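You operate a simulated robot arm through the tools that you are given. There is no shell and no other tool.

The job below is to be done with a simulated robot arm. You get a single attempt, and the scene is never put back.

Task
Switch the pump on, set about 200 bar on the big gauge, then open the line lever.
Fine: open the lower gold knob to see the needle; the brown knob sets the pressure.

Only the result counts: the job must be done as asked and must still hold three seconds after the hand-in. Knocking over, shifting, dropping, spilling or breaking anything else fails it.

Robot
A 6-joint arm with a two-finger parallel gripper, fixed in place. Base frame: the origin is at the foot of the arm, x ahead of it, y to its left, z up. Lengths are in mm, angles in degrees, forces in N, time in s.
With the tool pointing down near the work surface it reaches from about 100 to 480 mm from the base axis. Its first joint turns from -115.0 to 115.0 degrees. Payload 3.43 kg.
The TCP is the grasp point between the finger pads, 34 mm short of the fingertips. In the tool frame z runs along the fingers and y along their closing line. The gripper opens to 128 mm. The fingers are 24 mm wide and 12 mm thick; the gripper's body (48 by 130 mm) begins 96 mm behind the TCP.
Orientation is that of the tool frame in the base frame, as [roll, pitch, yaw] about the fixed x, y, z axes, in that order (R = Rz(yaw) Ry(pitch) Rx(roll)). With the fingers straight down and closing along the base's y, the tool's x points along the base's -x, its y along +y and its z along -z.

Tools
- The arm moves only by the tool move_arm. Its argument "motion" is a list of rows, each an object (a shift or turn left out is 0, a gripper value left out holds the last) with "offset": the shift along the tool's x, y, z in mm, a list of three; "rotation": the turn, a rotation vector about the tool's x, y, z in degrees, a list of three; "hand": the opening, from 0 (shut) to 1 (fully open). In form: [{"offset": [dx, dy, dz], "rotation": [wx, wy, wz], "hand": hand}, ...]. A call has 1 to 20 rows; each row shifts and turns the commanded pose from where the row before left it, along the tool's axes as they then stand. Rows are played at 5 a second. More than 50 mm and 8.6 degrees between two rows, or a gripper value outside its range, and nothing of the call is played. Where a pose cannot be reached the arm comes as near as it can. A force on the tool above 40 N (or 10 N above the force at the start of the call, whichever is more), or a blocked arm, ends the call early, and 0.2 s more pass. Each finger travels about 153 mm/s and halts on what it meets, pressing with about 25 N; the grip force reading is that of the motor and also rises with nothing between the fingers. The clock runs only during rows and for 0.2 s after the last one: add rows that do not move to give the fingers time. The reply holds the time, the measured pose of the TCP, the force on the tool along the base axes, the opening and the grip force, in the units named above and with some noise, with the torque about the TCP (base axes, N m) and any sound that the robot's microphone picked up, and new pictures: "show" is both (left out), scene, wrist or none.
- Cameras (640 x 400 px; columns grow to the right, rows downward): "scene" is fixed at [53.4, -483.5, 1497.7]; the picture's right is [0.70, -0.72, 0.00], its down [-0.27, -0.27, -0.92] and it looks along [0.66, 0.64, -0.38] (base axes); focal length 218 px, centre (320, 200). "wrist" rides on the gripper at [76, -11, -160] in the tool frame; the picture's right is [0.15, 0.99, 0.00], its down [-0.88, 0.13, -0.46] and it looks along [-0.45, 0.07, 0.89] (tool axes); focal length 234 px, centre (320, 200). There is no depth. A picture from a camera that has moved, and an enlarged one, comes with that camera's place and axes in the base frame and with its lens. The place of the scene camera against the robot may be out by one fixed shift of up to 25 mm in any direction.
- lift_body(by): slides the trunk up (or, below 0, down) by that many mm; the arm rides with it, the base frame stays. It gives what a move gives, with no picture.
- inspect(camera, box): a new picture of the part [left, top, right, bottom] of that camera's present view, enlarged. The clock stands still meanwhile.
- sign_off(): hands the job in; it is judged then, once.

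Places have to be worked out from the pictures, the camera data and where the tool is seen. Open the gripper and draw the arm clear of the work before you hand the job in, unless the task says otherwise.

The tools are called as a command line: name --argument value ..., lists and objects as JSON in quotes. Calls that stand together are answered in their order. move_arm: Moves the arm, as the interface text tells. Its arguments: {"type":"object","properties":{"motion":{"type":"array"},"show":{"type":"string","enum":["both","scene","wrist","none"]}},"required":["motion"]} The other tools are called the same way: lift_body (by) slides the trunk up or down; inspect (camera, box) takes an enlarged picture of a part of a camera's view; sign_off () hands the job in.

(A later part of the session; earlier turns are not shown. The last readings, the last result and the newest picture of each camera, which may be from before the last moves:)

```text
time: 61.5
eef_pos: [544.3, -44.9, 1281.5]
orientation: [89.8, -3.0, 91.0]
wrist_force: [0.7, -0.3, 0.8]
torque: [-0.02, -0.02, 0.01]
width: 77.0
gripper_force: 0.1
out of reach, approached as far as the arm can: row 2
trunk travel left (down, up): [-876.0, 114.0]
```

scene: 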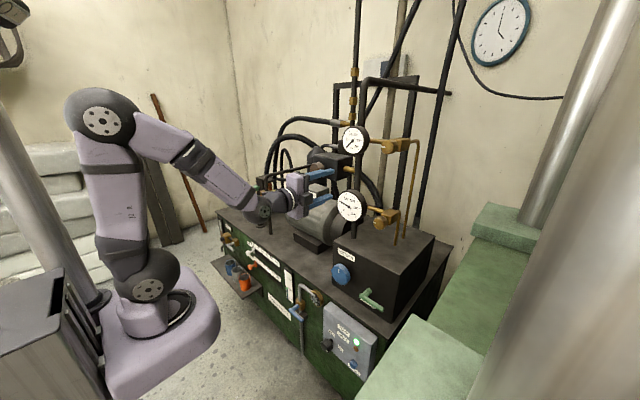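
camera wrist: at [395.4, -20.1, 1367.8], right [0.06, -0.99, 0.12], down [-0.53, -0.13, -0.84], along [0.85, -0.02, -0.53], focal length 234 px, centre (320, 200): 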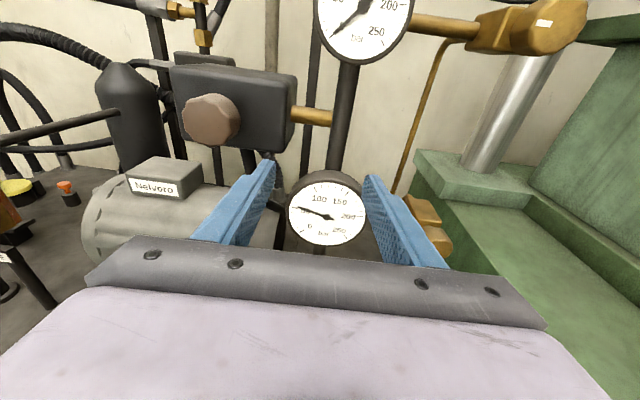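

Now the tool is horizontal with roll −87°. I move toward y≈98 at x≈560.

move_arm --motion '[{"offset": [20, 3, 16], "rotation": [0, -1, -3]}, {"offset": [40, 3, 0]}, {"offset": [40, 3, 0]}, {"offset": [43, 0, 0]}, {}]' --show "both"

```text
time: 62.8
eef_pos: [544.6, -42.5, 1313.0]
orientation: [90.0, -0.2, 90.6]
wrist_force: [0.5, 0.7, 0.3]
torque: [-0.02, 0.0, -0.03]
width: 76.8
gripper_force: 0.0
out of reach, approached as far as the arm can: row 1, 2, 3, 4
trunk travel left (down, up): [-876.0, 114.0]
camera wrist: at [384.2, 32.5, 1301.6], right [0.0, 0.14, 0.99], down [-0.45, -0.89, 0.13], along [0.89, -0.44, 0.06], focal length 234 px, centre (320, 200)
```

scene: 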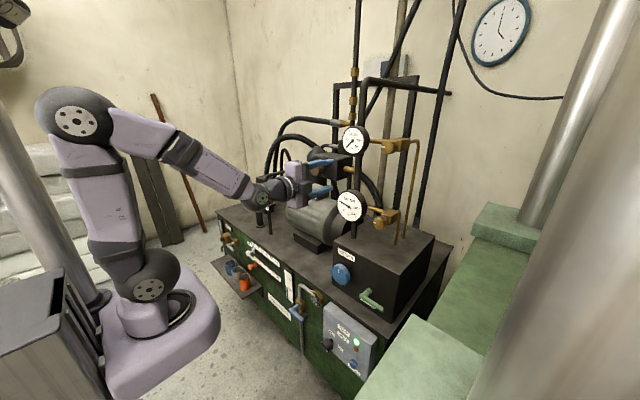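
wrist: 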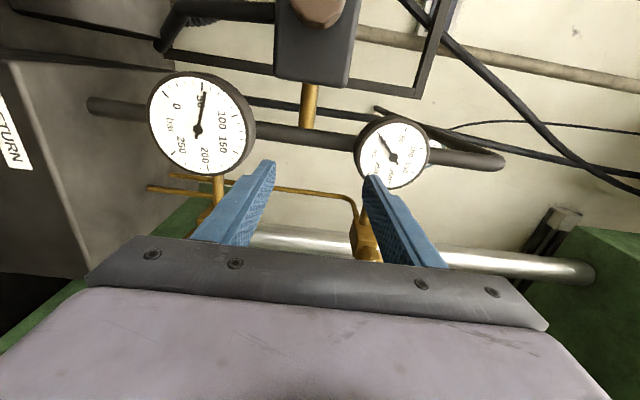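

The stall happens again at the same azimuth, so the forearm-roll joint must be the limit when I pitched up on the −y side. Remedy: pitch down at y≈−160, cross to +y with the tool vertical, unwind the roll, and pitch up on the +y side. First: back to y≈−163 and pitch down.

move_arm --motion '[{"offset": [-40, 0, 0]}, {"offset": [-40, 0, 0]}, {"offset": [-40, 0, 0]}, {"offset": [0, -8, -9], "rotation": [8.18, 0, 0]}, {"offset": [0, -9.2, -7.8], "rotation": [8.18, 0, 0]}, {"offset": [0, -10.2, -6.4], "rotation": [8.18, 0, 0]}, {"offset": [0, -11, -4.9], "rotation": [8.18, 0, 0]}, {"offset": [0, -11.6, -3.25], "rotation": [8.18, 0, 0]}, {"offset": [0, -11.9, -1.6], "rotation": [8.18, 0, 0]}, {"offset": [0, -12, 0.15], "rotation": [8.18, 0, 0]}, {"offset": [0, -11.9, 1.9], "rotation": [8.18, 0, 0]}, {"offset": [0, -11.5, 3.5], "rotation": [8.18, 0, 0]}, {"offset": [0, -10.9, 5.1], "rotation": [8.18, 0, 0]}, {"offset": [0, -10, 6.6], "rotation": [8.18, 0, 0]}, {}]' --show "none"

```text
time: 66.0
eef_pos: [440.0, -159.9, 1223.6]
orientation: [179.8, -0.3, 89.7]
wrist_force: [0.6, 0.3, 0.3]
torque: [0.0, -0.01, 0.03]
width: 76.9
gripper_force: 0.1
trunk travel left (down, up): [-876.0, 114.0]
```

Tool is vertical again at (440, −160, 1224). I cross to y≈+160 and begin unwinding the roll.

move_arm --motion '[{"offset": [45.5, 0, 0]}, {"offset": [45.5, 0, 0]}, {"offset": [45.5, 0, 0]}, {"offset": [45.5, 0, 0]}, {"offset": [45.5, 0, 0]}, {"offset": [45.5, 0, 0]}, {"offset": [45.5, 0, 0]}, {"rotation": [0, 0, -8.4]}, {"rotation": [0, 0, -8.4]}, {"rotation": [0, 0, -8.4]}, {"rotation": [0, 0, -8.4]}, {"rotation": [0, 0, -8.4]}, {"rotation": [0, 0, -8.4]}, {"rotation": [0, 0, -8.4]}, {"rotation": [0, 0, -8.4]}, {"rotation": [0, 0, -8.4]}, {"rotation": [0, 0, -8.4]}, {"rotation": [0, 0, -8.4]}, {"rotation": [0, 0, -8.4]}]' --show "scene"

```text
time: 70.0
eef_pos: [443.0, 157.2, 1224.9]
orientation: [179.8, 0.1, -169.4]
wrist_force: [0.0, 0.2, 0.6]
torque: [-0.01, 0.01, -0.01]
width: 76.9
gripper_force: 0.1
trunk travel left (down, up): [-876.0, 114.0]
```

scene: 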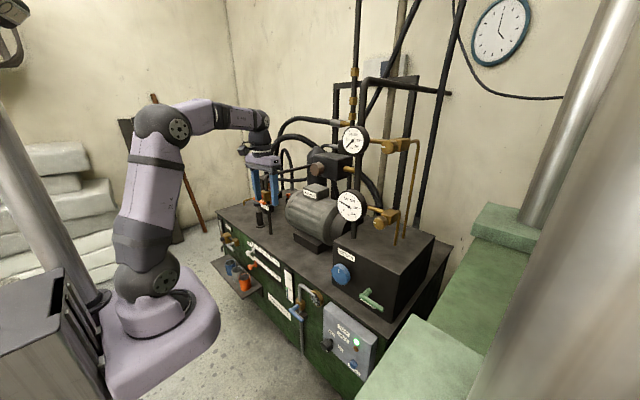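

Crossing worked with no flags, which confirms the diagnosis. I finish the roll so the camera is on the far side (20 rows of −8.47°).

move_arm --motion '[{"rotation": [0, 0, -8.47]}, {"rotation": [0, 0, -8.47]}, {"rotation": [0, 0, -8.47]}, {"rotation": [0, 0, -8.47]}, {"rotation": [0, 0, -8.47]}, {"rotation": [0, 0, -8.47]}, {"rotation": [0, 0, -8.47]}, {"rotation": [0, 0, -8.47]}, {"rotation": [0, 0, -8.47]}, {"rotation": [0, 0, -8.47]}, {"rotation": [0, 0, -8.47]}, {"rotation": [0, 0, -8.47]}, {"rotation": [0, 0, -8.47]}, {"rotation": [0, 0, -8.47]}, {"rotation": [0, 0, -8.47]}, {"rotation": [0, 0, -8.47]}, {"rotation": [0, 0, -8.47]}, {"rotation": [0, 0, -8.47]}, {"rotation": [0, 0, -8.47]}, {"rotation": [0, 0, -8.47]}]' --show "scene"

inspect --camera "scene" --box '[270, 250, 330, 320]'

inspect --camera "scene" --box '[334, 186, 368, 226]'

```text
time: 74.2
eef_pos: [444.6, 155.6, 1224.0]
orientation: [-179.8, -0.2, 0.1]
wrist_force: [-0.4, -0.3, -0.9]
torque: [0.01, -0.01, -0.01]
width: 76.7
gripper_force: 0.0
trunk travel left (down, up): [-876.0, 114.0]
```

scene: 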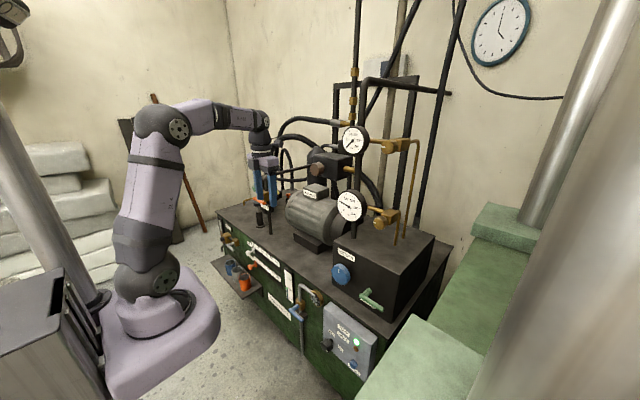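

```text
5.71 times, centred on (300, 285) of scene
camera zoom: at [53.4, -483.5, 1497.7], right [0.7, -0.72, 0.0], down [-0.27, -0.27, -0.92], along [0.66, 0.64, -0.38], focal length 1246 px, centre (434, -286)
```

zoom: 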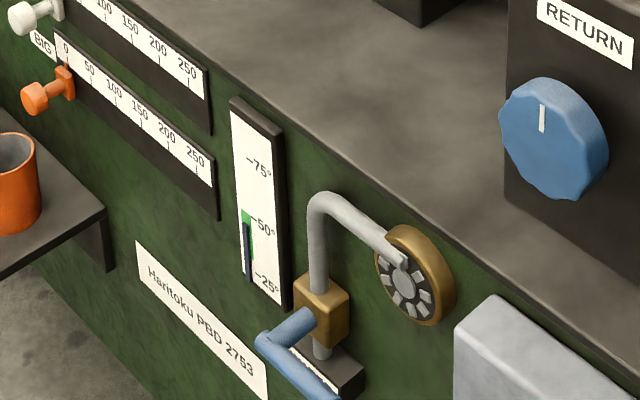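

```text
10.00 times, centred on (351, 206) of scene
camera zoom: at [53.4, -483.5, 1497.7], right [0.7, -0.72, 0.0], down [-0.27, -0.27, -0.92], along [0.66, 0.64, -0.38], focal length 2180 px, centre (10, 140)
```

zoom: 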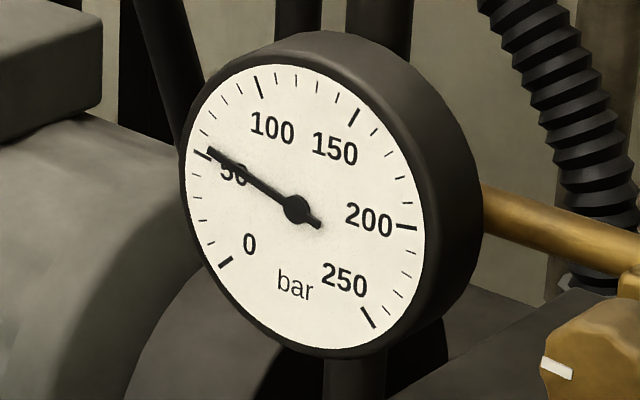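

Temperature and pressure are steady. Now I pitch the tool up to horizontal at y≈156, ending near (565, 156, 1291).

move_arm --motion '[{"offset": [11, 0, -6.1], "rotation": [0, 8.18, 0]}, {"offset": [11.8, 0, -4.5], "rotation": [0, 8.18, 0]}, {"offset": [12.3, 0, -2.75], "rotation": [0, 8.18, 0]}, {"offset": [12.5, 0, -1], "rotation": [0, 8.18, 0]}, {"offset": [12.55, 0, 0.8], "rotation": [0, 8.18, 0]}, {"offset": [12.3, 0, 2.6], "rotation": [0, 8.18, 0]}, {"offset": [11.8, 0, 4.3], "rotation": [0, 8.18, 0]}, {"offset": [11.1, 0, 5.96], "rotation": [0, 8.18, 0]}, {"offset": [10.1, 0, 7.5], "rotation": [0, 8.18, 0]}, {"offset": [8.95, 0, 8.8], "rotation": [0, 8.18, 0]}, {"offset": [7.6, 0, 10], "rotation": [0, 8.18, 0]}, {}]' --show "both"

```text
time: 76.8
eef_pos: [564.4, 156.3, 1292.7]
orientation: [-38.9, -89.6, -141.0]
wrist_force: [-0.9, 0.7, 1.2]
torque: [0.04, 0.02, 0.0]
width: 76.5
gripper_force: 0.1
trunk travel left (down, up): [-876.0, 114.0]
camera wrist: at [403.9, 167.1, 1368.0], right [0.0, -0.99, 0.14], down [-0.45, -0.13, -0.88], along [0.89, -0.07, -0.45], focal length 234 px, centre (320, 200)
```

scene: 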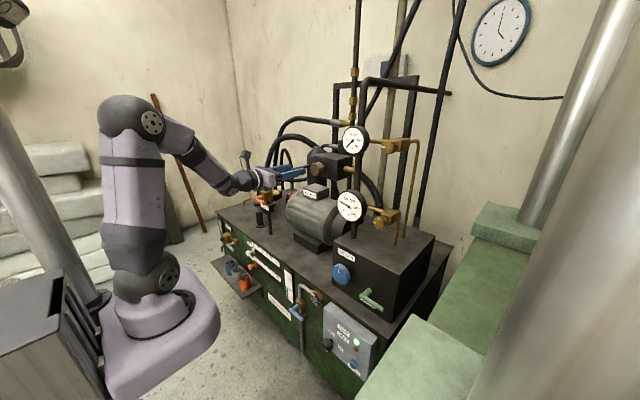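
wrist: 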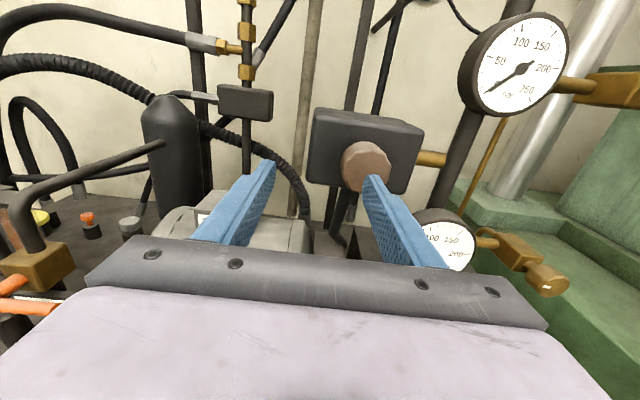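

The brown knob shows at ≈ (641, 103.5, 1293). I shift 53 mm sideways to face it and look closely.

move_arm --motion '[{"offset": [0, 27, 0]}, {"offset": [0, 26, 0]}, {}]' --show "wrist"

inspect --camera "wrist" --box '[240, 110, 400, 230]'

inspect --camera "scene" --box '[270, 130, 370, 230]'

```text
time: 77.5
eef_pos: [563.4, 102.9, 1291.7]
orientation: [-48.9, -89.8, -131.1]
wrist_force: [-0.3, -0.1, 0.0]
torque: [0.01, 0.03, -0.04]
width: 76.9
gripper_force: 0.1
trunk travel left (down, up): [-876.0, 114.0]
camera wrist: at [403.9, 114.1, 1367.4], right [0.0, -0.99, 0.14], down [-0.45, -0.13, -0.88], along [0.89, -0.07, -0.45], focal length 234 px, centre (320, 200)
```

wrist: 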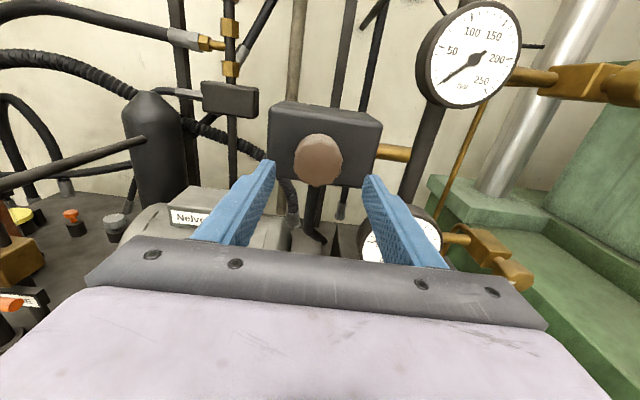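

```text
3.33 times, centred on (320, 170) of wrist
camera zoom: at [403.9, 114.1, 1367.4], right [0.0, -0.99, 0.14], down [-0.45, -0.13, -0.88], along [0.89, -0.07, -0.45], focal length 781 px, centre (320, 300)
```

zoom: 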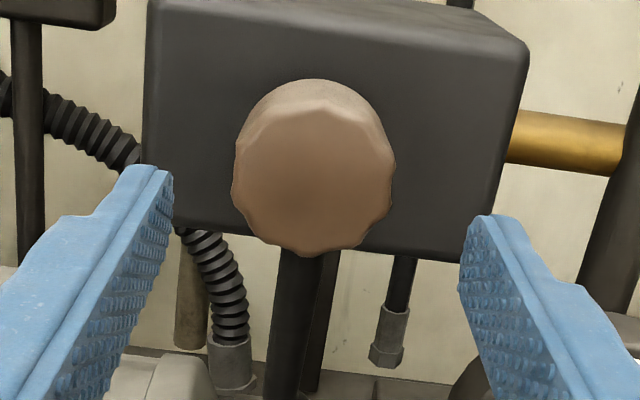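

```text
4.00 times, centred on (320, 180) of scene
camera zoom: at [53.4, -483.5, 1497.7], right [0.7, -0.72, 0.0], down [-0.27, -0.27, -0.92], along [0.66, 0.64, -0.38], focal length 872 px, centre (320, 280)
```

zoom: 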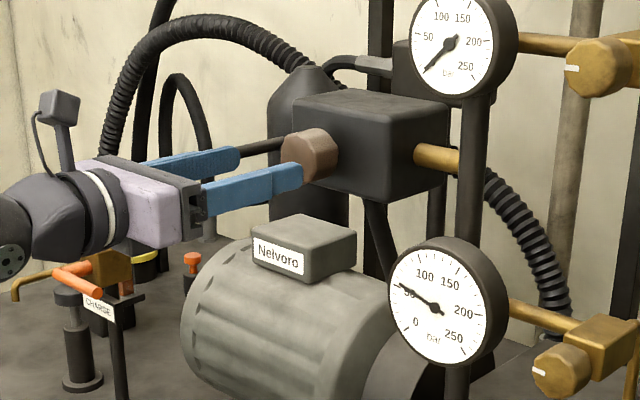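

Knob: face x≈639, axis y≈104, z≈1290.5, diameter ≈50 mm. I align and advance 57 mm (about 16 mm overlap), then close.

move_arm --motion '[{"offset": [-1.2, -1.2, 15]}, {"offset": [0, 0, 20]}, {"offset": [0, 0, 15]}, {"offset": [0, 0, 7]}, {}]' --show "wrist"

inspect --camera "wrist" --box '[240, 110, 400, 230]'

inspect --camera "scene" --box '[280, 140, 350, 200]'

```text
time: 78.8
eef_pos: [622.0, 104.0, 1291.8]
orientation: [-50.4, -89.7, -129.8]
wrist_force: [0.6, -0.5, -0.9]
torque: [0.03, 0.01, 0.01]
width: 76.9
gripper_force: 0.0
trunk travel left (down, up): [-876.0, 114.0]
camera wrist: at [462.1, 115.3, 1366.8], right [0.0, -0.99, 0.14], down [-0.45, -0.13, -0.88], along [0.89, -0.07, -0.45], focal length 234 px, centre (320, 200)
```

wrist: 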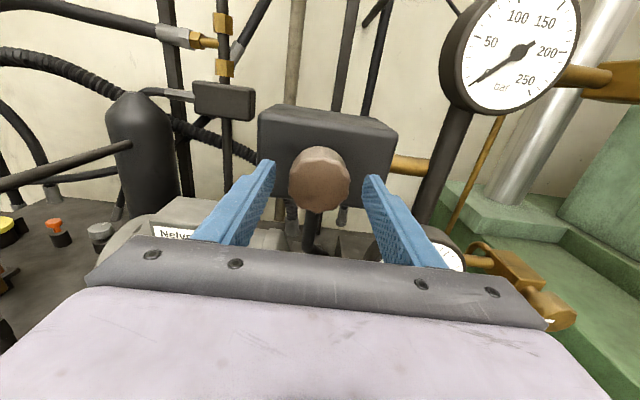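

```text
3.33 times, centred on (320, 170) of wrist
camera zoom: at [462.1, 115.3, 1366.8], right [0.0, -0.99, 0.14], down [-0.45, -0.13, -0.88], along [0.89, -0.07, -0.45], focal length 781 px, centre (320, 300)
```

zoom: 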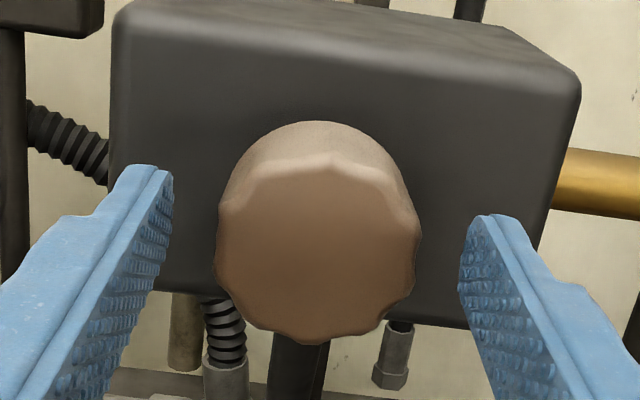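

```text
6.67 times, centred on (315, 170) of scene
camera zoom: at [53.4, -483.5, 1497.7], right [0.7, -0.72, 0.0], down [-0.27, -0.27, -0.92], along [0.66, 0.64, -0.38], focal length 1453 px, centre (353, 400)
```

zoom: 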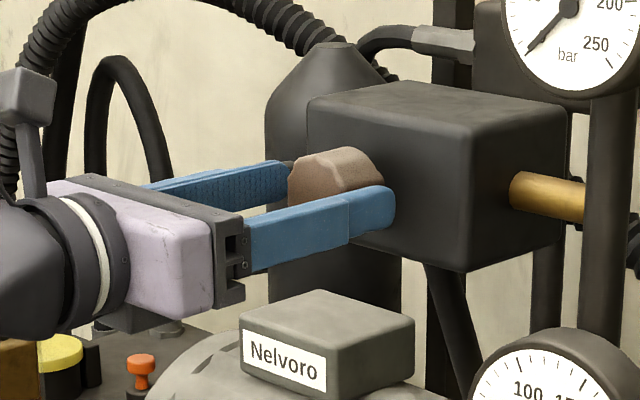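

Face confirmed at x≈640, axis (104.1, 1290.4). I close on the knob.

move_arm --motion '[{"offset": [-1, 0, 0]}, {"hand": 0.25}, {"hand": 0.25}, {"hand": 0.25}]' --show "none"

```text
time: 79.8
eef_pos: [621.3, 105.1, 1290.7]
orientation: [-36.9, -89.7, -143.2]
wrist_force: [2.3, 2.4, 1.3]
torque: [0.02, -0.08, 1.05]
width: 51.7
gripper_force: 45.4
trunk travel left (down, up): [-876.0, 114.0]
```

Gripped at 51.7 mm with little side force. I turn clockwise 24° and read the gauge.

move_arm --motion '[{"rotation": [0, 0, 6]}, {"rotation": [0, 0, 6]}, {"rotation": [0, 0, 6]}, {"rotation": [0, 0, 6]}, {}]' --show "wrist"

inspect --camera "scene" --box '[334, 186, 368, 226]'

```text
time: 81.0
eef_pos: [620.9, 104.7, 1292.0]
orientation: [-89.3, -65.7, -90.7]
wrist_force: [-0.5, 2.4, 0.6]
torque: [0.03, -0.04, 0.14]
width: 51.6
gripper_force: 45.1
trunk travel left (down, up): [-876.0, 114.0]
camera wrist: at [461.6, 83.8, 1363.5], right [0.0, -0.96, -0.27], down [-0.45, 0.24, -0.86], along [0.89, 0.12, -0.43], focal length 234 px, centre (320, 200)
```

wrist: 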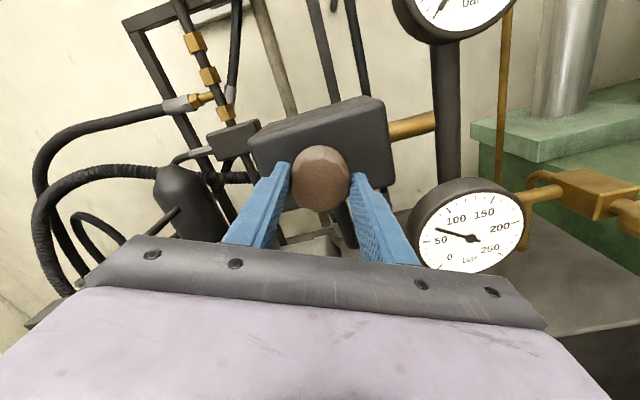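

```text
10.00 times, centred on (351, 206) of scene
camera zoom: at [53.4, -483.5, 1497.7], right [0.7, -0.72, 0.0], down [-0.27, -0.27, -0.92], along [0.66, 0.64, -0.38], focal length 2180 px, centre (10, 140)
```

zoom: 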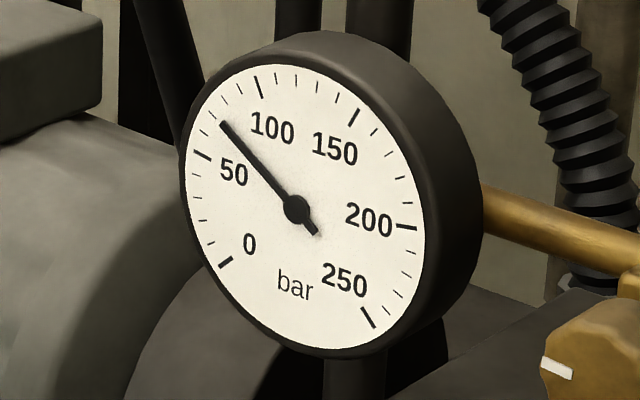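

24° clockwise raised the reading from ~53 to ~72 bar (~0.8 bar/°). I continue clockwise 84°.

move_arm --motion '[{"rotation": [0, 0, 6]}, {"rotation": [0, 0, 6]}, {"rotation": [0, 0, 6]}, {"rotation": [0, 0, 6]}, {"rotation": [0, 0, 6]}, {"rotation": [0, 0, 6]}, {"rotation": [0, 0, 6]}, {"rotation": [0, 0, 6]}, {"rotation": [0, 0, 6]}, {"rotation": [0, 0, 6]}, {"rotation": [0, 0, 6]}, {"rotation": [0, 0, 6]}, {"rotation": [0, 0, 6]}, {"rotation": [0, 0, 6]}, {}]' --show "both"

inspect --camera "scene" --box '[334, 186, 368, 226]'

```text
time: 84.2
eef_pos: [621.0, 102.8, 1290.2]
orientation: [-89.9, 18.3, -90.1]
wrist_force: [4.6, -2.6, 3.3]
torque: [0.03, 0.22, -0.23]
width: 51.5
gripper_force: 45.0
trunk travel left (down, up): [-876.0, 114.0]
camera wrist: at [461.8, 28.5, 1275.7], right [0.0, 0.17, -0.99], down [-0.45, 0.88, 0.15], along [0.89, 0.45, 0.08], focal length 234 px, centre (320, 200)
```

scene: 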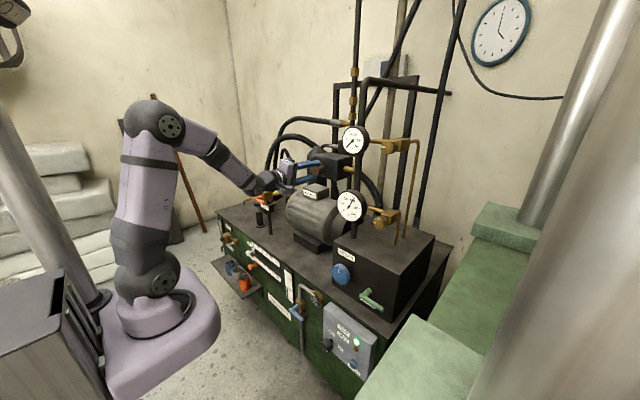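
wrist: 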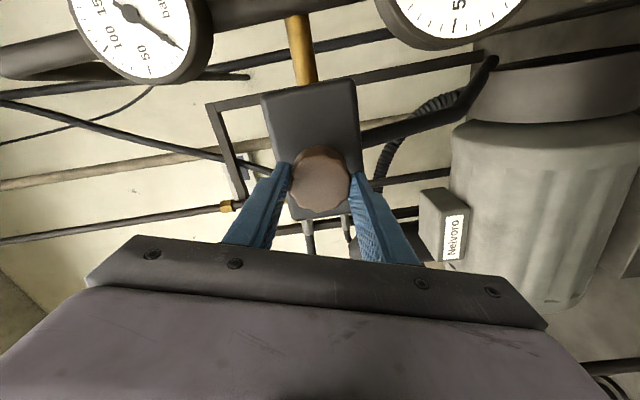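

```text
10.00 times, centred on (351, 206) of scene
camera zoom: at [53.4, -483.5, 1497.7], right [0.7, -0.72, 0.0], down [-0.27, -0.27, -0.92], along [0.66, 0.64, -0.38], focal length 2180 px, centre (10, 140)
```

zoom: 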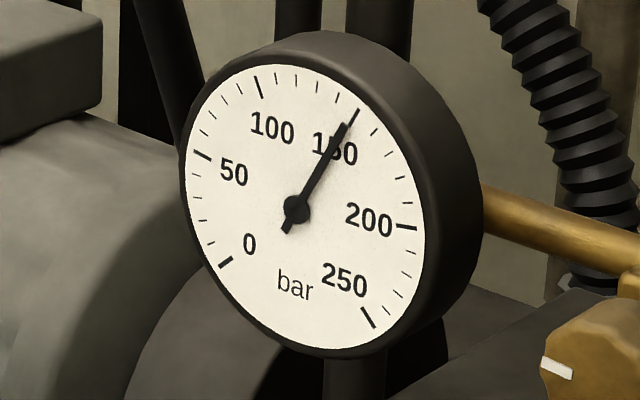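

The gauge reads ~150 bar. I turn 36° more and check.

move_arm --motion '[{"rotation": [0, 0, 6]}, {"rotation": [0, 0, 6]}, {"rotation": [0, 0, 6]}, {"rotation": [0, 0, 6]}, {"rotation": [0, 0, 6]}, {"rotation": [0, 0, 6]}, {}]' --show "none"

inspect --camera "scene" --box '[334, 186, 368, 226]'

```text
time: 85.8
eef_pos: [621.4, 104.9, 1289.3]
orientation: [-89.9, 54.3, -90.0]
wrist_force: [-0.4, -2.9, -4.7]
torque: [0.0, 0.23, 0.24]
width: 51.5
gripper_force: 45.2
trunk travel left (down, up): [-876.0, 114.0]
```

```text
10.00 times, centred on (351, 206) of scene
camera zoom: at [53.4, -483.5, 1497.7], right [0.7, -0.72, 0.0], down [-0.27, -0.27, -0.92], along [0.66, 0.64, -0.38], focal length 2180 px, centre (10, 140)
```

zoom: 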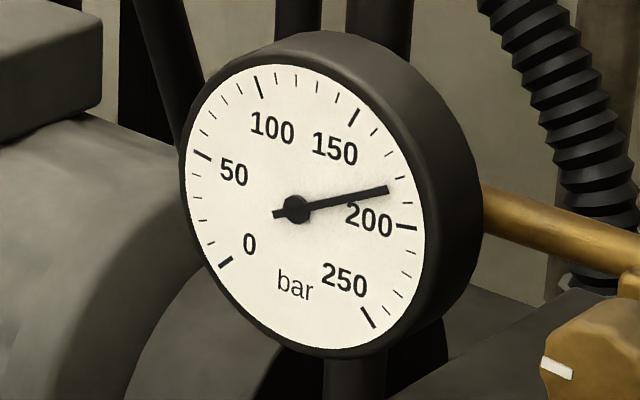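

About 183 bar now; 18° more should reach ≈200.

move_arm --motion '[{"rotation": [0, 0, 6]}, {"rotation": [0, 0, 6]}, {"rotation": [0, 0, 6]}, {}, {}]' --show "none"

inspect --camera "scene" --box '[334, 186, 368, 226]'

inspect --camera "scene" --box '[270, 250, 330, 320]'

```text
time: 87.0
eef_pos: [620.2, 104.2, 1289.1]
orientation: [-89.9, 72.2, -90.0]
wrist_force: [-3.9, 0.5, -7.6]
torque: [-0.01, 0.28, 0.51]
width: 52.0
gripper_force: 44.6
trunk travel left (down, up): [-876.0, 114.0]
```

```text
10.00 times, centred on (351, 206) of scene
camera zoom: at [53.4, -483.5, 1497.7], right [0.7, -0.72, 0.0], down [-0.27, -0.27, -0.92], along [0.66, 0.64, -0.38], focal length 2180 px, centre (10, 140)
```

zoom: 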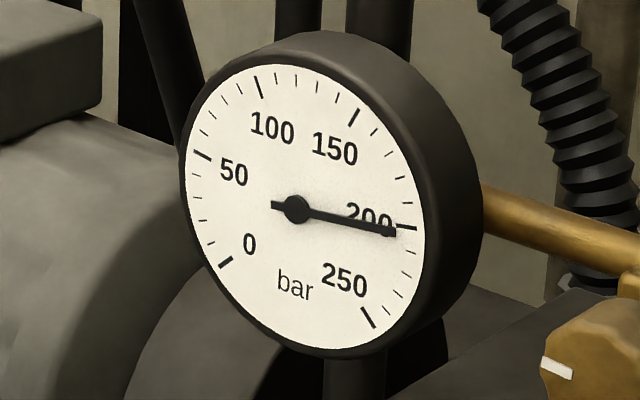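

```text
5.71 times, centred on (300, 285) of scene
camera zoom: at [53.4, -483.5, 1497.7], right [0.7, -0.72, 0.0], down [-0.27, -0.27, -0.92], along [0.66, 0.64, -0.38], focal length 1246 px, centre (434, -286)
```

zoom: 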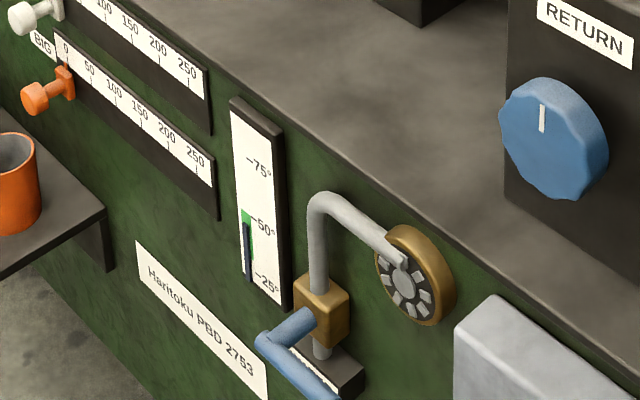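

The needle is slightly past 200 (~204). I back off 4° to centre it.

move_arm --motion '[{"rotation": [0, 0, -4]}, {}, {}, {}]' --show "none"

inspect --camera "scene" --box '[334, 186, 368, 226]'

```text
time: 88.0
eef_pos: [621.6, 103.4, 1289.6]
orientation: [-90.0, 68.2, -90.3]
wrist_force: [-5.6, 0.0, -13.1]
torque: [-0.02, 0.04, 0.47]
width: 51.5
gripper_force: 45.0
trunk travel left (down, up): [-876.0, 114.0]
```

```text
10.00 times, centred on (351, 206) of scene
camera zoom: at [53.4, -483.5, 1497.7], right [0.7, -0.72, 0.0], down [-0.27, -0.27, -0.92], along [0.66, 0.64, -0.38], focal length 2180 px, centre (10, 140)
```

zoom: 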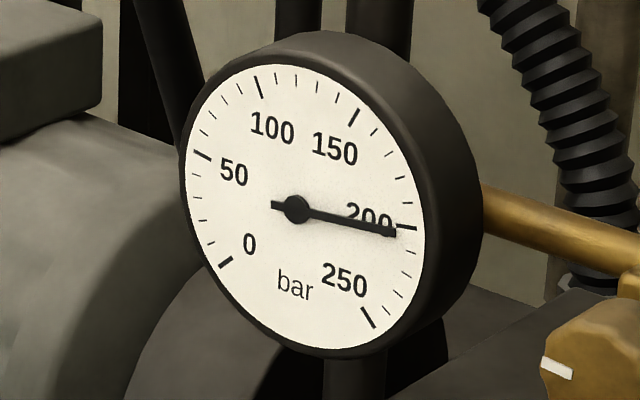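

The needle hardly moved (slack in the grip), so I back off another 5°.

move_arm --motion '[{"rotation": [0, 0, -5]}, {}, {}, {}]' --show "none"

inspect --camera "scene" --box '[334, 186, 368, 226]'

```text
time: 89.0
eef_pos: [621.9, 104.6, 1288.4]
orientation: [-90.0, 63.1, -90.1]
wrist_force: [-5.0, -0.7, -10.5]
torque: [0.02, 0.83, 0.08]
width: 51.5
gripper_force: 45.1
trunk travel left (down, up): [-876.0, 114.0]
```

```text
10.00 times, centred on (351, 206) of scene
camera zoom: at [53.4, -483.5, 1497.7], right [0.7, -0.72, 0.0], down [-0.27, -0.27, -0.92], along [0.66, 0.64, -0.38], focal length 2180 px, centre (10, 140)
```

zoom: 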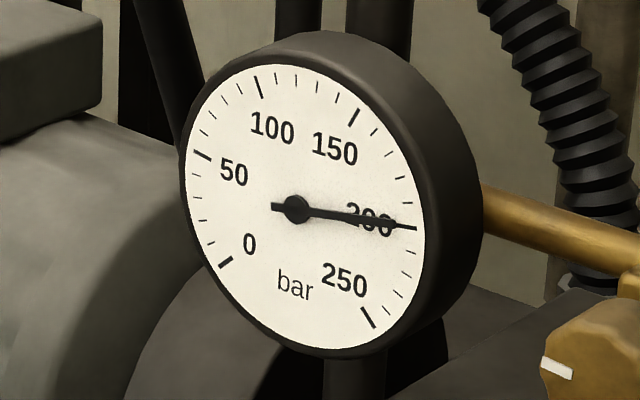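

The needle now lies on the 200 mark. I wait a second to confirm that it has settled before releasing.

move_arm --motion '[{}, {}, {}, {}, {}, {}]' --show "none"

inspect --camera "scene" --box '[334, 186, 368, 226]'

```text
time: 90.3
eef_pos: [621.2, 104.8, 1289.2]
orientation: [-89.9, 63.1, -90.0]
wrist_force: [-4.5, -1.8, -10.9]
torque: [0.03, 0.47, 0.35]
width: 51.6
gripper_force: 44.8
trunk travel left (down, up): [-876.0, 114.0]
```

```text
10.00 times, centred on (351, 206) of scene
camera zoom: at [53.4, -483.5, 1497.7], right [0.7, -0.72, 0.0], down [-0.27, -0.27, -0.92], along [0.66, 0.64, -0.38], focal length 2180 px, centre (10, 140)
```

zoom: 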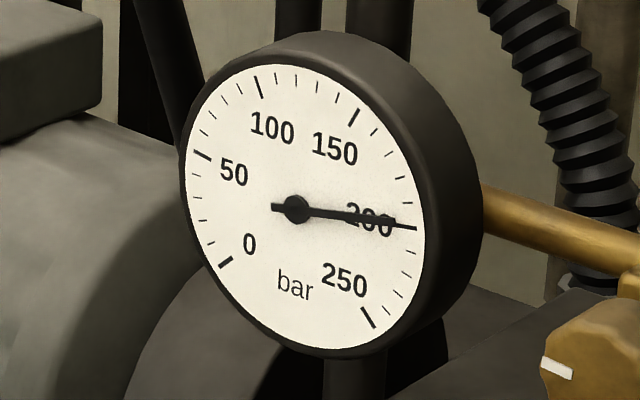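

Steady at 200 bar. I open the fingers and back out 60 mm.

move_arm --motion '[{"hand": 0.6}, {"hand": 0.6}, {"hand": 0.6}, {"offset": [0, 0, -15]}, {"offset": [0, 0, -25]}, {"offset": [0, 0, -20]}, {}]' --show "both"

inspect --camera "scene" --box '[334, 186, 368, 226]'

```text
time: 92.0
eef_pos: [559.7, 106.1, 1289.4]
orientation: [-89.6, 63.2, -89.8]
wrist_force: [-1.0, 1.1, -0.8]
torque: [0.0, 0.0, -0.03]
width: 76.9
gripper_force: 0.0
trunk travel left (down, up): [-876.0, 114.0]
camera wrist: at [401.2, 61.5, 1226.4], right [0.0, 0.82, -0.58], down [-0.46, 0.51, 0.73], along [0.89, 0.26, 0.38], focal length 234 px, centre (320, 200)
```

scene: 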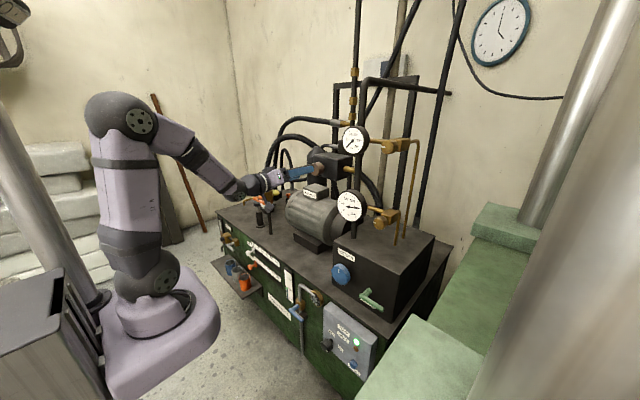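
wrist: 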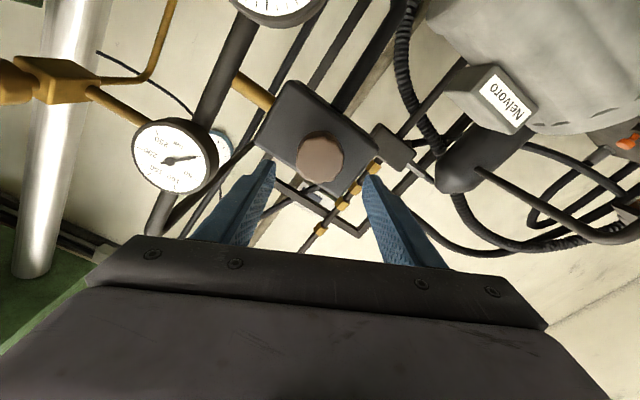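

```text
10.00 times, centred on (351, 206) of scene
camera zoom: at [53.4, -483.5, 1497.7], right [0.7, -0.72, 0.0], down [-0.27, -0.27, -0.92], along [0.66, 0.64, -0.38], focal length 2180 px, centre (10, 140)
```

zoom: 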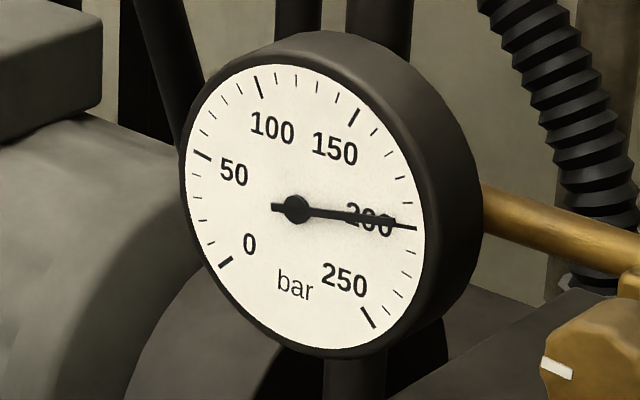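

Pressure holds at 200 bar. Next is the LINE lever at −y, so I reverse the manoeuvre: move to y≈160, pitch the tool down to vertical there.

move_arm --motion '[{"offset": [-12.2, 24.1, 0]}, {"offset": [-12.2, 24.1, 0]}, {"offset": [5.98, 3.02, -10.5], "rotation": [-3.688, 7.301, 0]}, {"offset": [7.23, 3.65, -9.4], "rotation": [-3.688, 7.301, 0]}, {"offset": [8.39, 4.24, -8.2], "rotation": [-3.688, 7.301, 0]}, {"offset": [9.33, 4.71, -6.8], "rotation": [-3.688, 7.301, 0]}, {"offset": [10.09, 5.1, -5.2], "rotation": [-3.688, 7.301, 0]}, {"offset": [10.62, 5.37, -3.55], "rotation": [-3.688, 7.301, 0]}, {"offset": [10.98, 5.55, -1.8], "rotation": [-3.688, 7.301, 0]}, {"offset": [11.16, 5.64, 0], "rotation": [-3.688, 7.301, 0]}, {"offset": [10.98, 5.55, 1.7], "rotation": [-3.688, 7.301, 0]}, {"offset": [10.71, 5.41, 3.5], "rotation": [-3.688, 7.301, 0]}, {"offset": [10.13, 5.12, 5.1], "rotation": [-3.688, 7.301, 0]}, {}]' --show "scene"

```text
time: 95.0
eef_pos: [446.3, 158.1, 1216.2]
orientation: [180.0, 0.2, -153.3]
wrist_force: [0.1, -0.6, 1.1]
torque: [0.01, 0.01, 0.0]
width: 76.9
gripper_force: 0.1
trunk travel left (down, up): [-876.0, 114.0]
```

scene: 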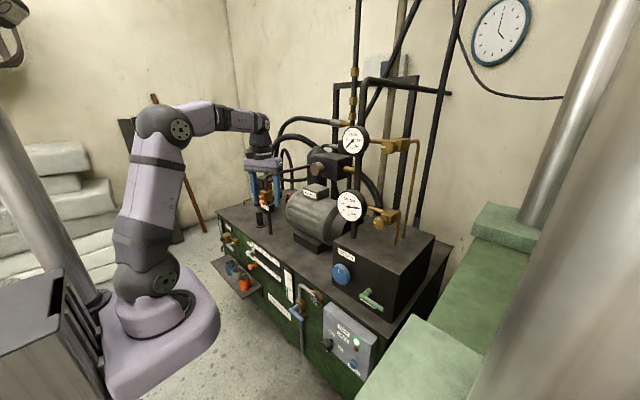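

Vertical again with no reach flags. I cross to y≈−165 and roll the tool toward the orientation for the −y side.

move_arm --motion '[{"offset": [20.7, -41.2, 0]}, {"offset": [20.7, -41.2, 0]}, {"offset": [20.7, -41.2, 0]}, {"offset": [20.7, -41.2, 0]}, {"offset": [20.7, -41.2, 0]}, {"offset": [20.7, -41.2, 0]}, {"offset": [20.7, -41.2, 0]}, {"rotation": [0, 0, 8.5], "hand": 0.4}, {"rotation": [0, 0, 8.5]}, {"rotation": [0, 0, 8.5]}, {"rotation": [0, 0, 8.5]}, {"rotation": [0, 0, 8.5]}, {"rotation": [0, 0, 8.5]}, {"rotation": [0, 0, 8.5]}, {"rotation": [0, 0, 8.5]}, {"rotation": [0, 0, 8.5]}, {"rotation": [0, 0, 8.5]}, {"rotation": [0, 0, 8.5]}, {"rotation": [0, 0, 8.5]}, {"rotation": [0, 0, 8.5]}]' --show "scene"

inspect --camera "scene" --box '[270, 250, 330, 320]'

inspect --camera "scene" --box '[334, 186, 368, 226]'

```text
time: 99.2
eef_pos: [447.4, -164.4, 1216.1]
orientation: [179.8, 0.1, 96.1]
wrist_force: [-0.1, -0.7, 0.3]
torque: [0.0, -0.01, 0.0]
width: 51.1
gripper_force: 0.0
trunk travel left (down, up): [-876.0, 114.0]
```

scene: 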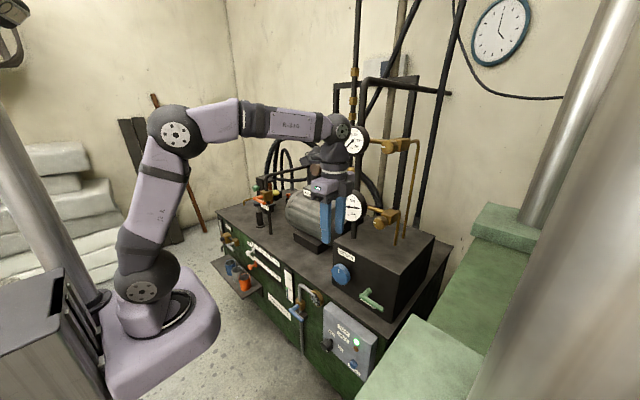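

```text
5.71 times, centred on (300, 285) of scene
camera zoom: at [53.4, -483.5, 1497.7], right [0.7, -0.72, 0.0], down [-0.27, -0.27, -0.92], along [0.66, 0.64, -0.38], focal length 1246 px, centre (434, -286)
```

zoom: 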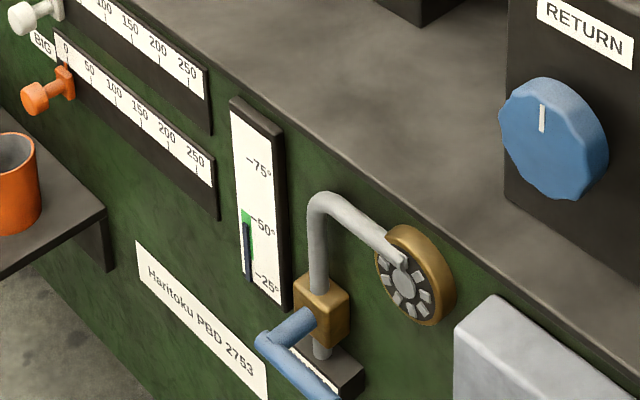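

```text
10.00 times, centred on (351, 206) of scene
camera zoom: at [53.4, -483.5, 1497.7], right [0.7, -0.72, 0.0], down [-0.27, -0.27, -0.92], along [0.66, 0.64, -0.38], focal length 2180 px, centre (10, 140)
```

zoom: 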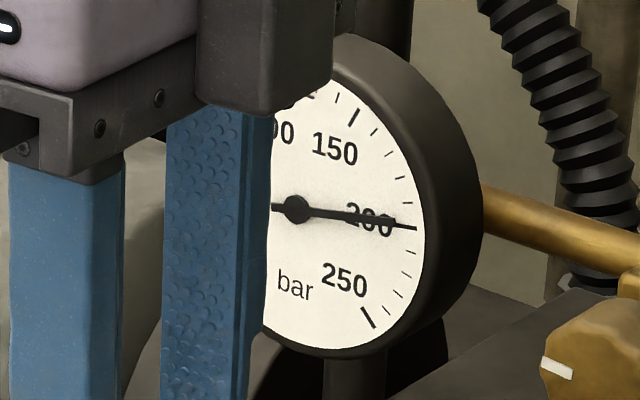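

Gauge and temperature are unchanged. I finish the roll and pitch up to horizontal, ending near (520, −230, 1230).

move_arm --motion '[{"rotation": [0, 0, 6.1]}, {"offset": [-6, 6.6, -1.3], "rotation": [-8.18, 0, 0]}, {"offset": [-6, 6.7, -0.35], "rotation": [-8.18, 0, 0]}, {"offset": [-6, 6.7, 0.6], "rotation": [-8.18, 0, 0]}, {"offset": [-6, 6.5, 1.55], "rotation": [-8.18, 0, 0]}, {"offset": [-6, 6.25, 2.5], "rotation": [-8.18, 0, 0]}, {"offset": [-6, 5.8, 3.3], "rotation": [-8.18, 0, 0]}, {"offset": [-6, 5.3, 4.1], "rotation": [-8.18, 0, 0]}, {"offset": [-6, 4.7, 4.85], "rotation": [-8.18, 0, 0]}, {"offset": [-6, 3.9, 5.5], "rotation": [-8.18, 0, 0]}, {"offset": [-6, 3.1, 6], "rotation": [-8.18, 0, 0]}, {"offset": [-6, 2.2, 6.3], "rotation": [-8.18, 0, 0]}, {}]' --show "both"

```text
time: 102.0
eef_pos: [518.4, -230.4, 1230.1]
orientation: [89.8, 0.0, 90.0]
wrist_force: [0.1, -0.2, 0.5]
torque: [0.02, 0.0, -0.03]
width: 51.3
gripper_force: 0.0
trunk travel left (down, up): [-876.0, 114.0]
camera wrist: at [359.1, -153.8, 1218.7], right [-0.01, 0.15, 0.99], down [-0.46, -0.88, 0.13], along [0.89, -0.45, 0.07], focal length 234 px, centre (320, 200)
```

scene: 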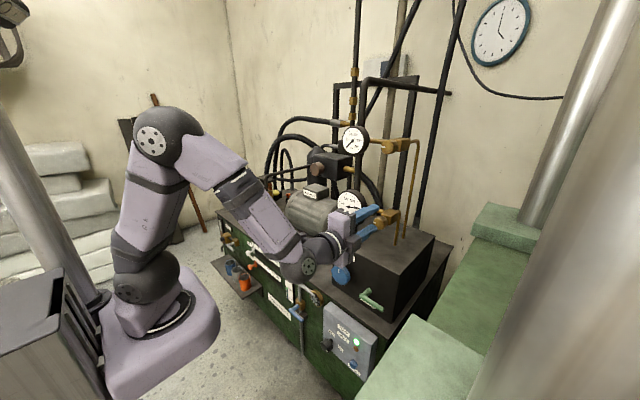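
wrist: 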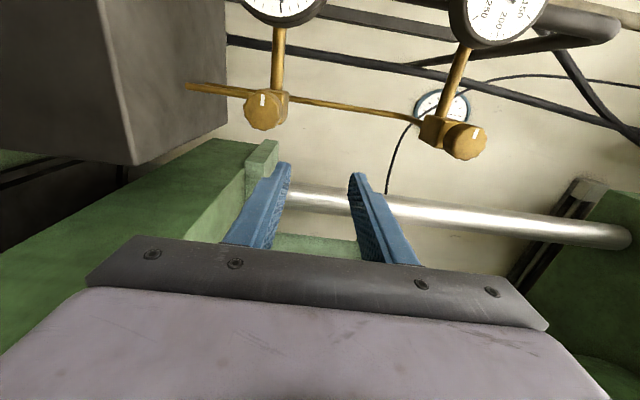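

I lower the trunk 320 mm to bring the tool to the lever's level (tips at x≈552, handle at ≈590).

lift_body --by -320

inspect --camera "wrist" --box '[0, 0, 640, 400]'

inspect --camera "scene" --box '[320, 230, 440, 330]'

```text
time: 105.1
eef_pos: [519.0, -229.5, 911.3]
orientation: [89.8, 0.1, 90.1]
wrist_force: [-0.1, -0.6, -0.7]
torque: [-0.02, 0.04, -0.02]
width: 51.2
gripper_force: 0.1
trunk travel left (down, up): [-556.0, 434.0]
```

```text
1.00 times, centred on (320, 200) of wrist (not enlarged: the box is as wide or as high as the picture)
camera zoom: at [359.5, -154.1, 898.8], right [0.0, 0.15, 0.99], down [-0.45, -0.88, 0.13], along [0.89, -0.45, 0.07], focal length 234 px, centre (320, 200)
```

zoom: 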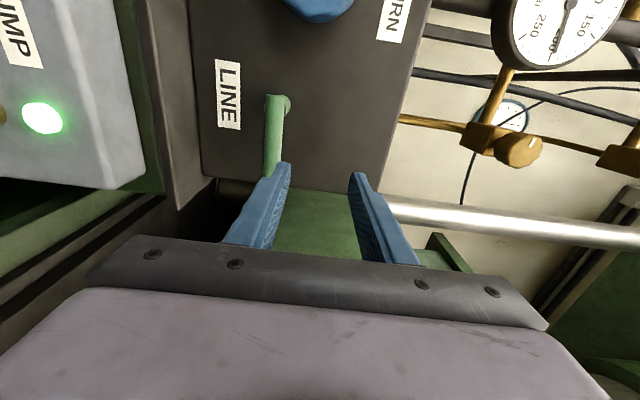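

```text
4.00 times, centred on (380, 280) of scene
camera zoom: at [53.4, -483.5, 1497.7], right [0.7, -0.72, 0.0], down [-0.27, -0.27, -0.92], along [0.66, 0.64, -0.38], focal length 872 px, centre (80, -120)
```

zoom: 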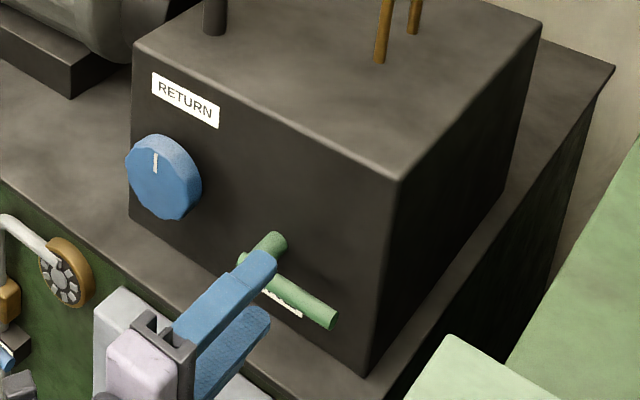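

I zoom in on the lever in the wrist view to fix its exact height and position.

inspect --camera "wrist" --box '[200, 50, 360, 200]'

inspect --camera "scene" --box '[345, 275, 405, 325]'

```text
2.67 times, centred on (280, 125) of wrist
camera zoom: at [359.5, -154.1, 898.8], right [0.0, 0.15, 0.99], down [-0.45, -0.88, 0.13], along [0.89, -0.45, 0.07], focal length 624 px, centre (427, 400)
```

zoom: 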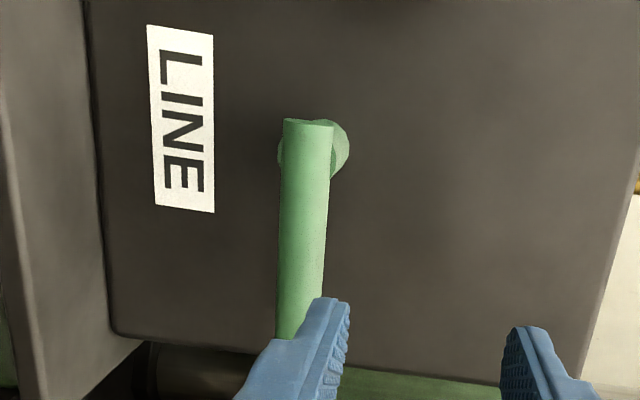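

```text
8.00 times, centred on (375, 300) of scene
camera zoom: at [53.4, -483.5, 1497.7], right [0.7, -0.72, 0.0], down [-0.27, -0.27, -0.92], along [0.66, 0.64, -0.38], focal length 1744 px, centre (-120, -600)
```

zoom: 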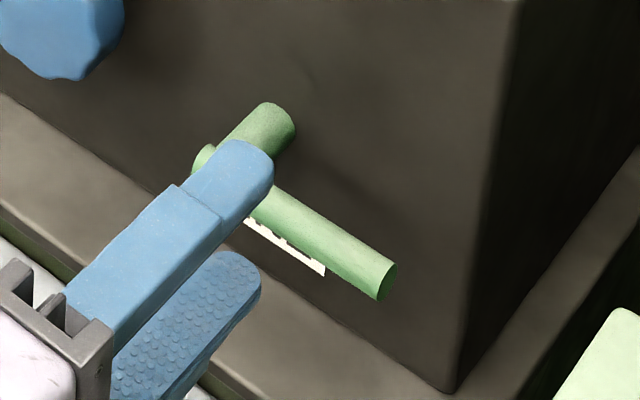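

Handle: along y at x≈600, z≈862, from the stem (y≈−182) to its end (y≈−270). I line the open fingers up with it at y≈−243, z≈862 while still short of it.

move_arm --motion '[{"offset": [-7, -25, 0]}, {"offset": [-6.5, -24.3, 0]}, {}]' --show "wrist"

inspect --camera "wrist" --box '[220, 60, 420, 210]'

inspect --camera "scene" --box '[345, 275, 405, 325]'

```text
time: 105.9
eef_pos: [520.2, -242.5, 862.3]
orientation: [89.8, 0.0, 90.1]
wrist_force: [-0.8, 0.4, -0.1]
torque: [0.0, 0.03, 0.02]
width: 51.3
gripper_force: 0.1
trunk travel left (down, up): [-556.0, 434.0]
camera wrist: at [360.0, -167.4, 849.1], right [0.0, 0.15, 0.99], down [-0.46, -0.88, 0.13], along [0.89, -0.45, 0.07], focal length 234 px, centre (320, 200)
```

wrist: 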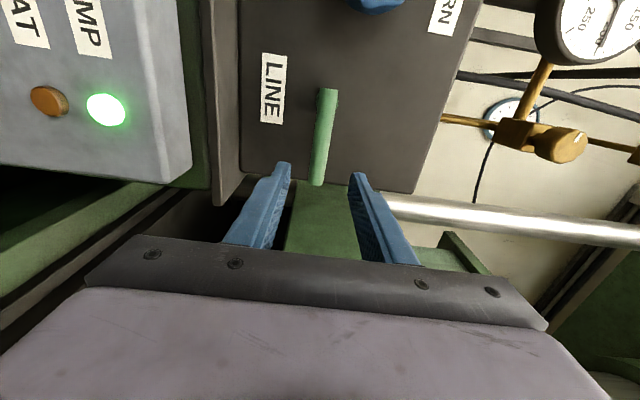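

```text
2.67 times, centred on (320, 135) of wrist
camera zoom: at [360.0, -167.4, 849.1], right [0.0, 0.15, 0.99], down [-0.46, -0.88, 0.13], along [0.89, -0.45, 0.07], focal length 624 px, centre (320, 373)
```

zoom: 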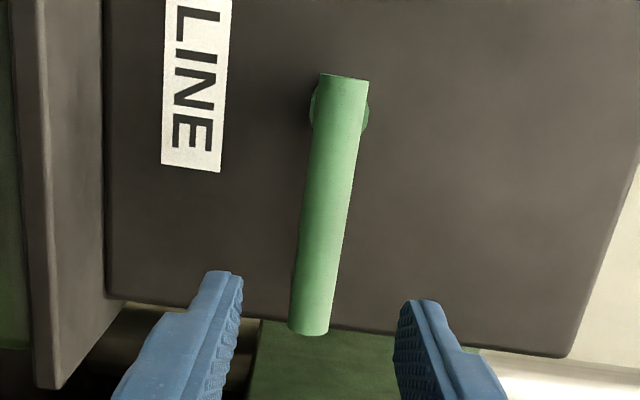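

```text
8.00 times, centred on (375, 300) of scene
camera zoom: at [53.4, -483.5, 1497.7], right [0.7, -0.72, 0.0], down [-0.27, -0.27, -0.92], along [0.66, 0.64, -0.38], focal length 1744 px, centre (-120, -600)
```

zoom: 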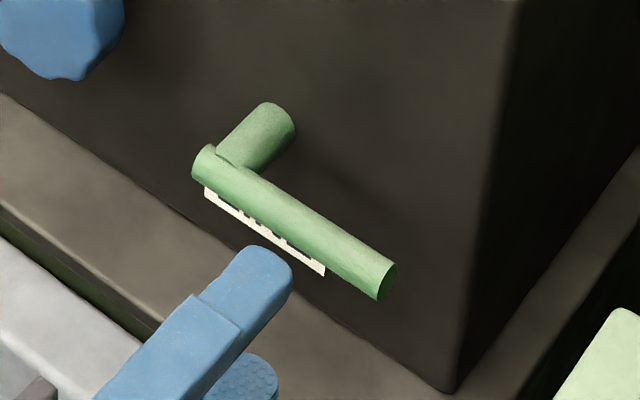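

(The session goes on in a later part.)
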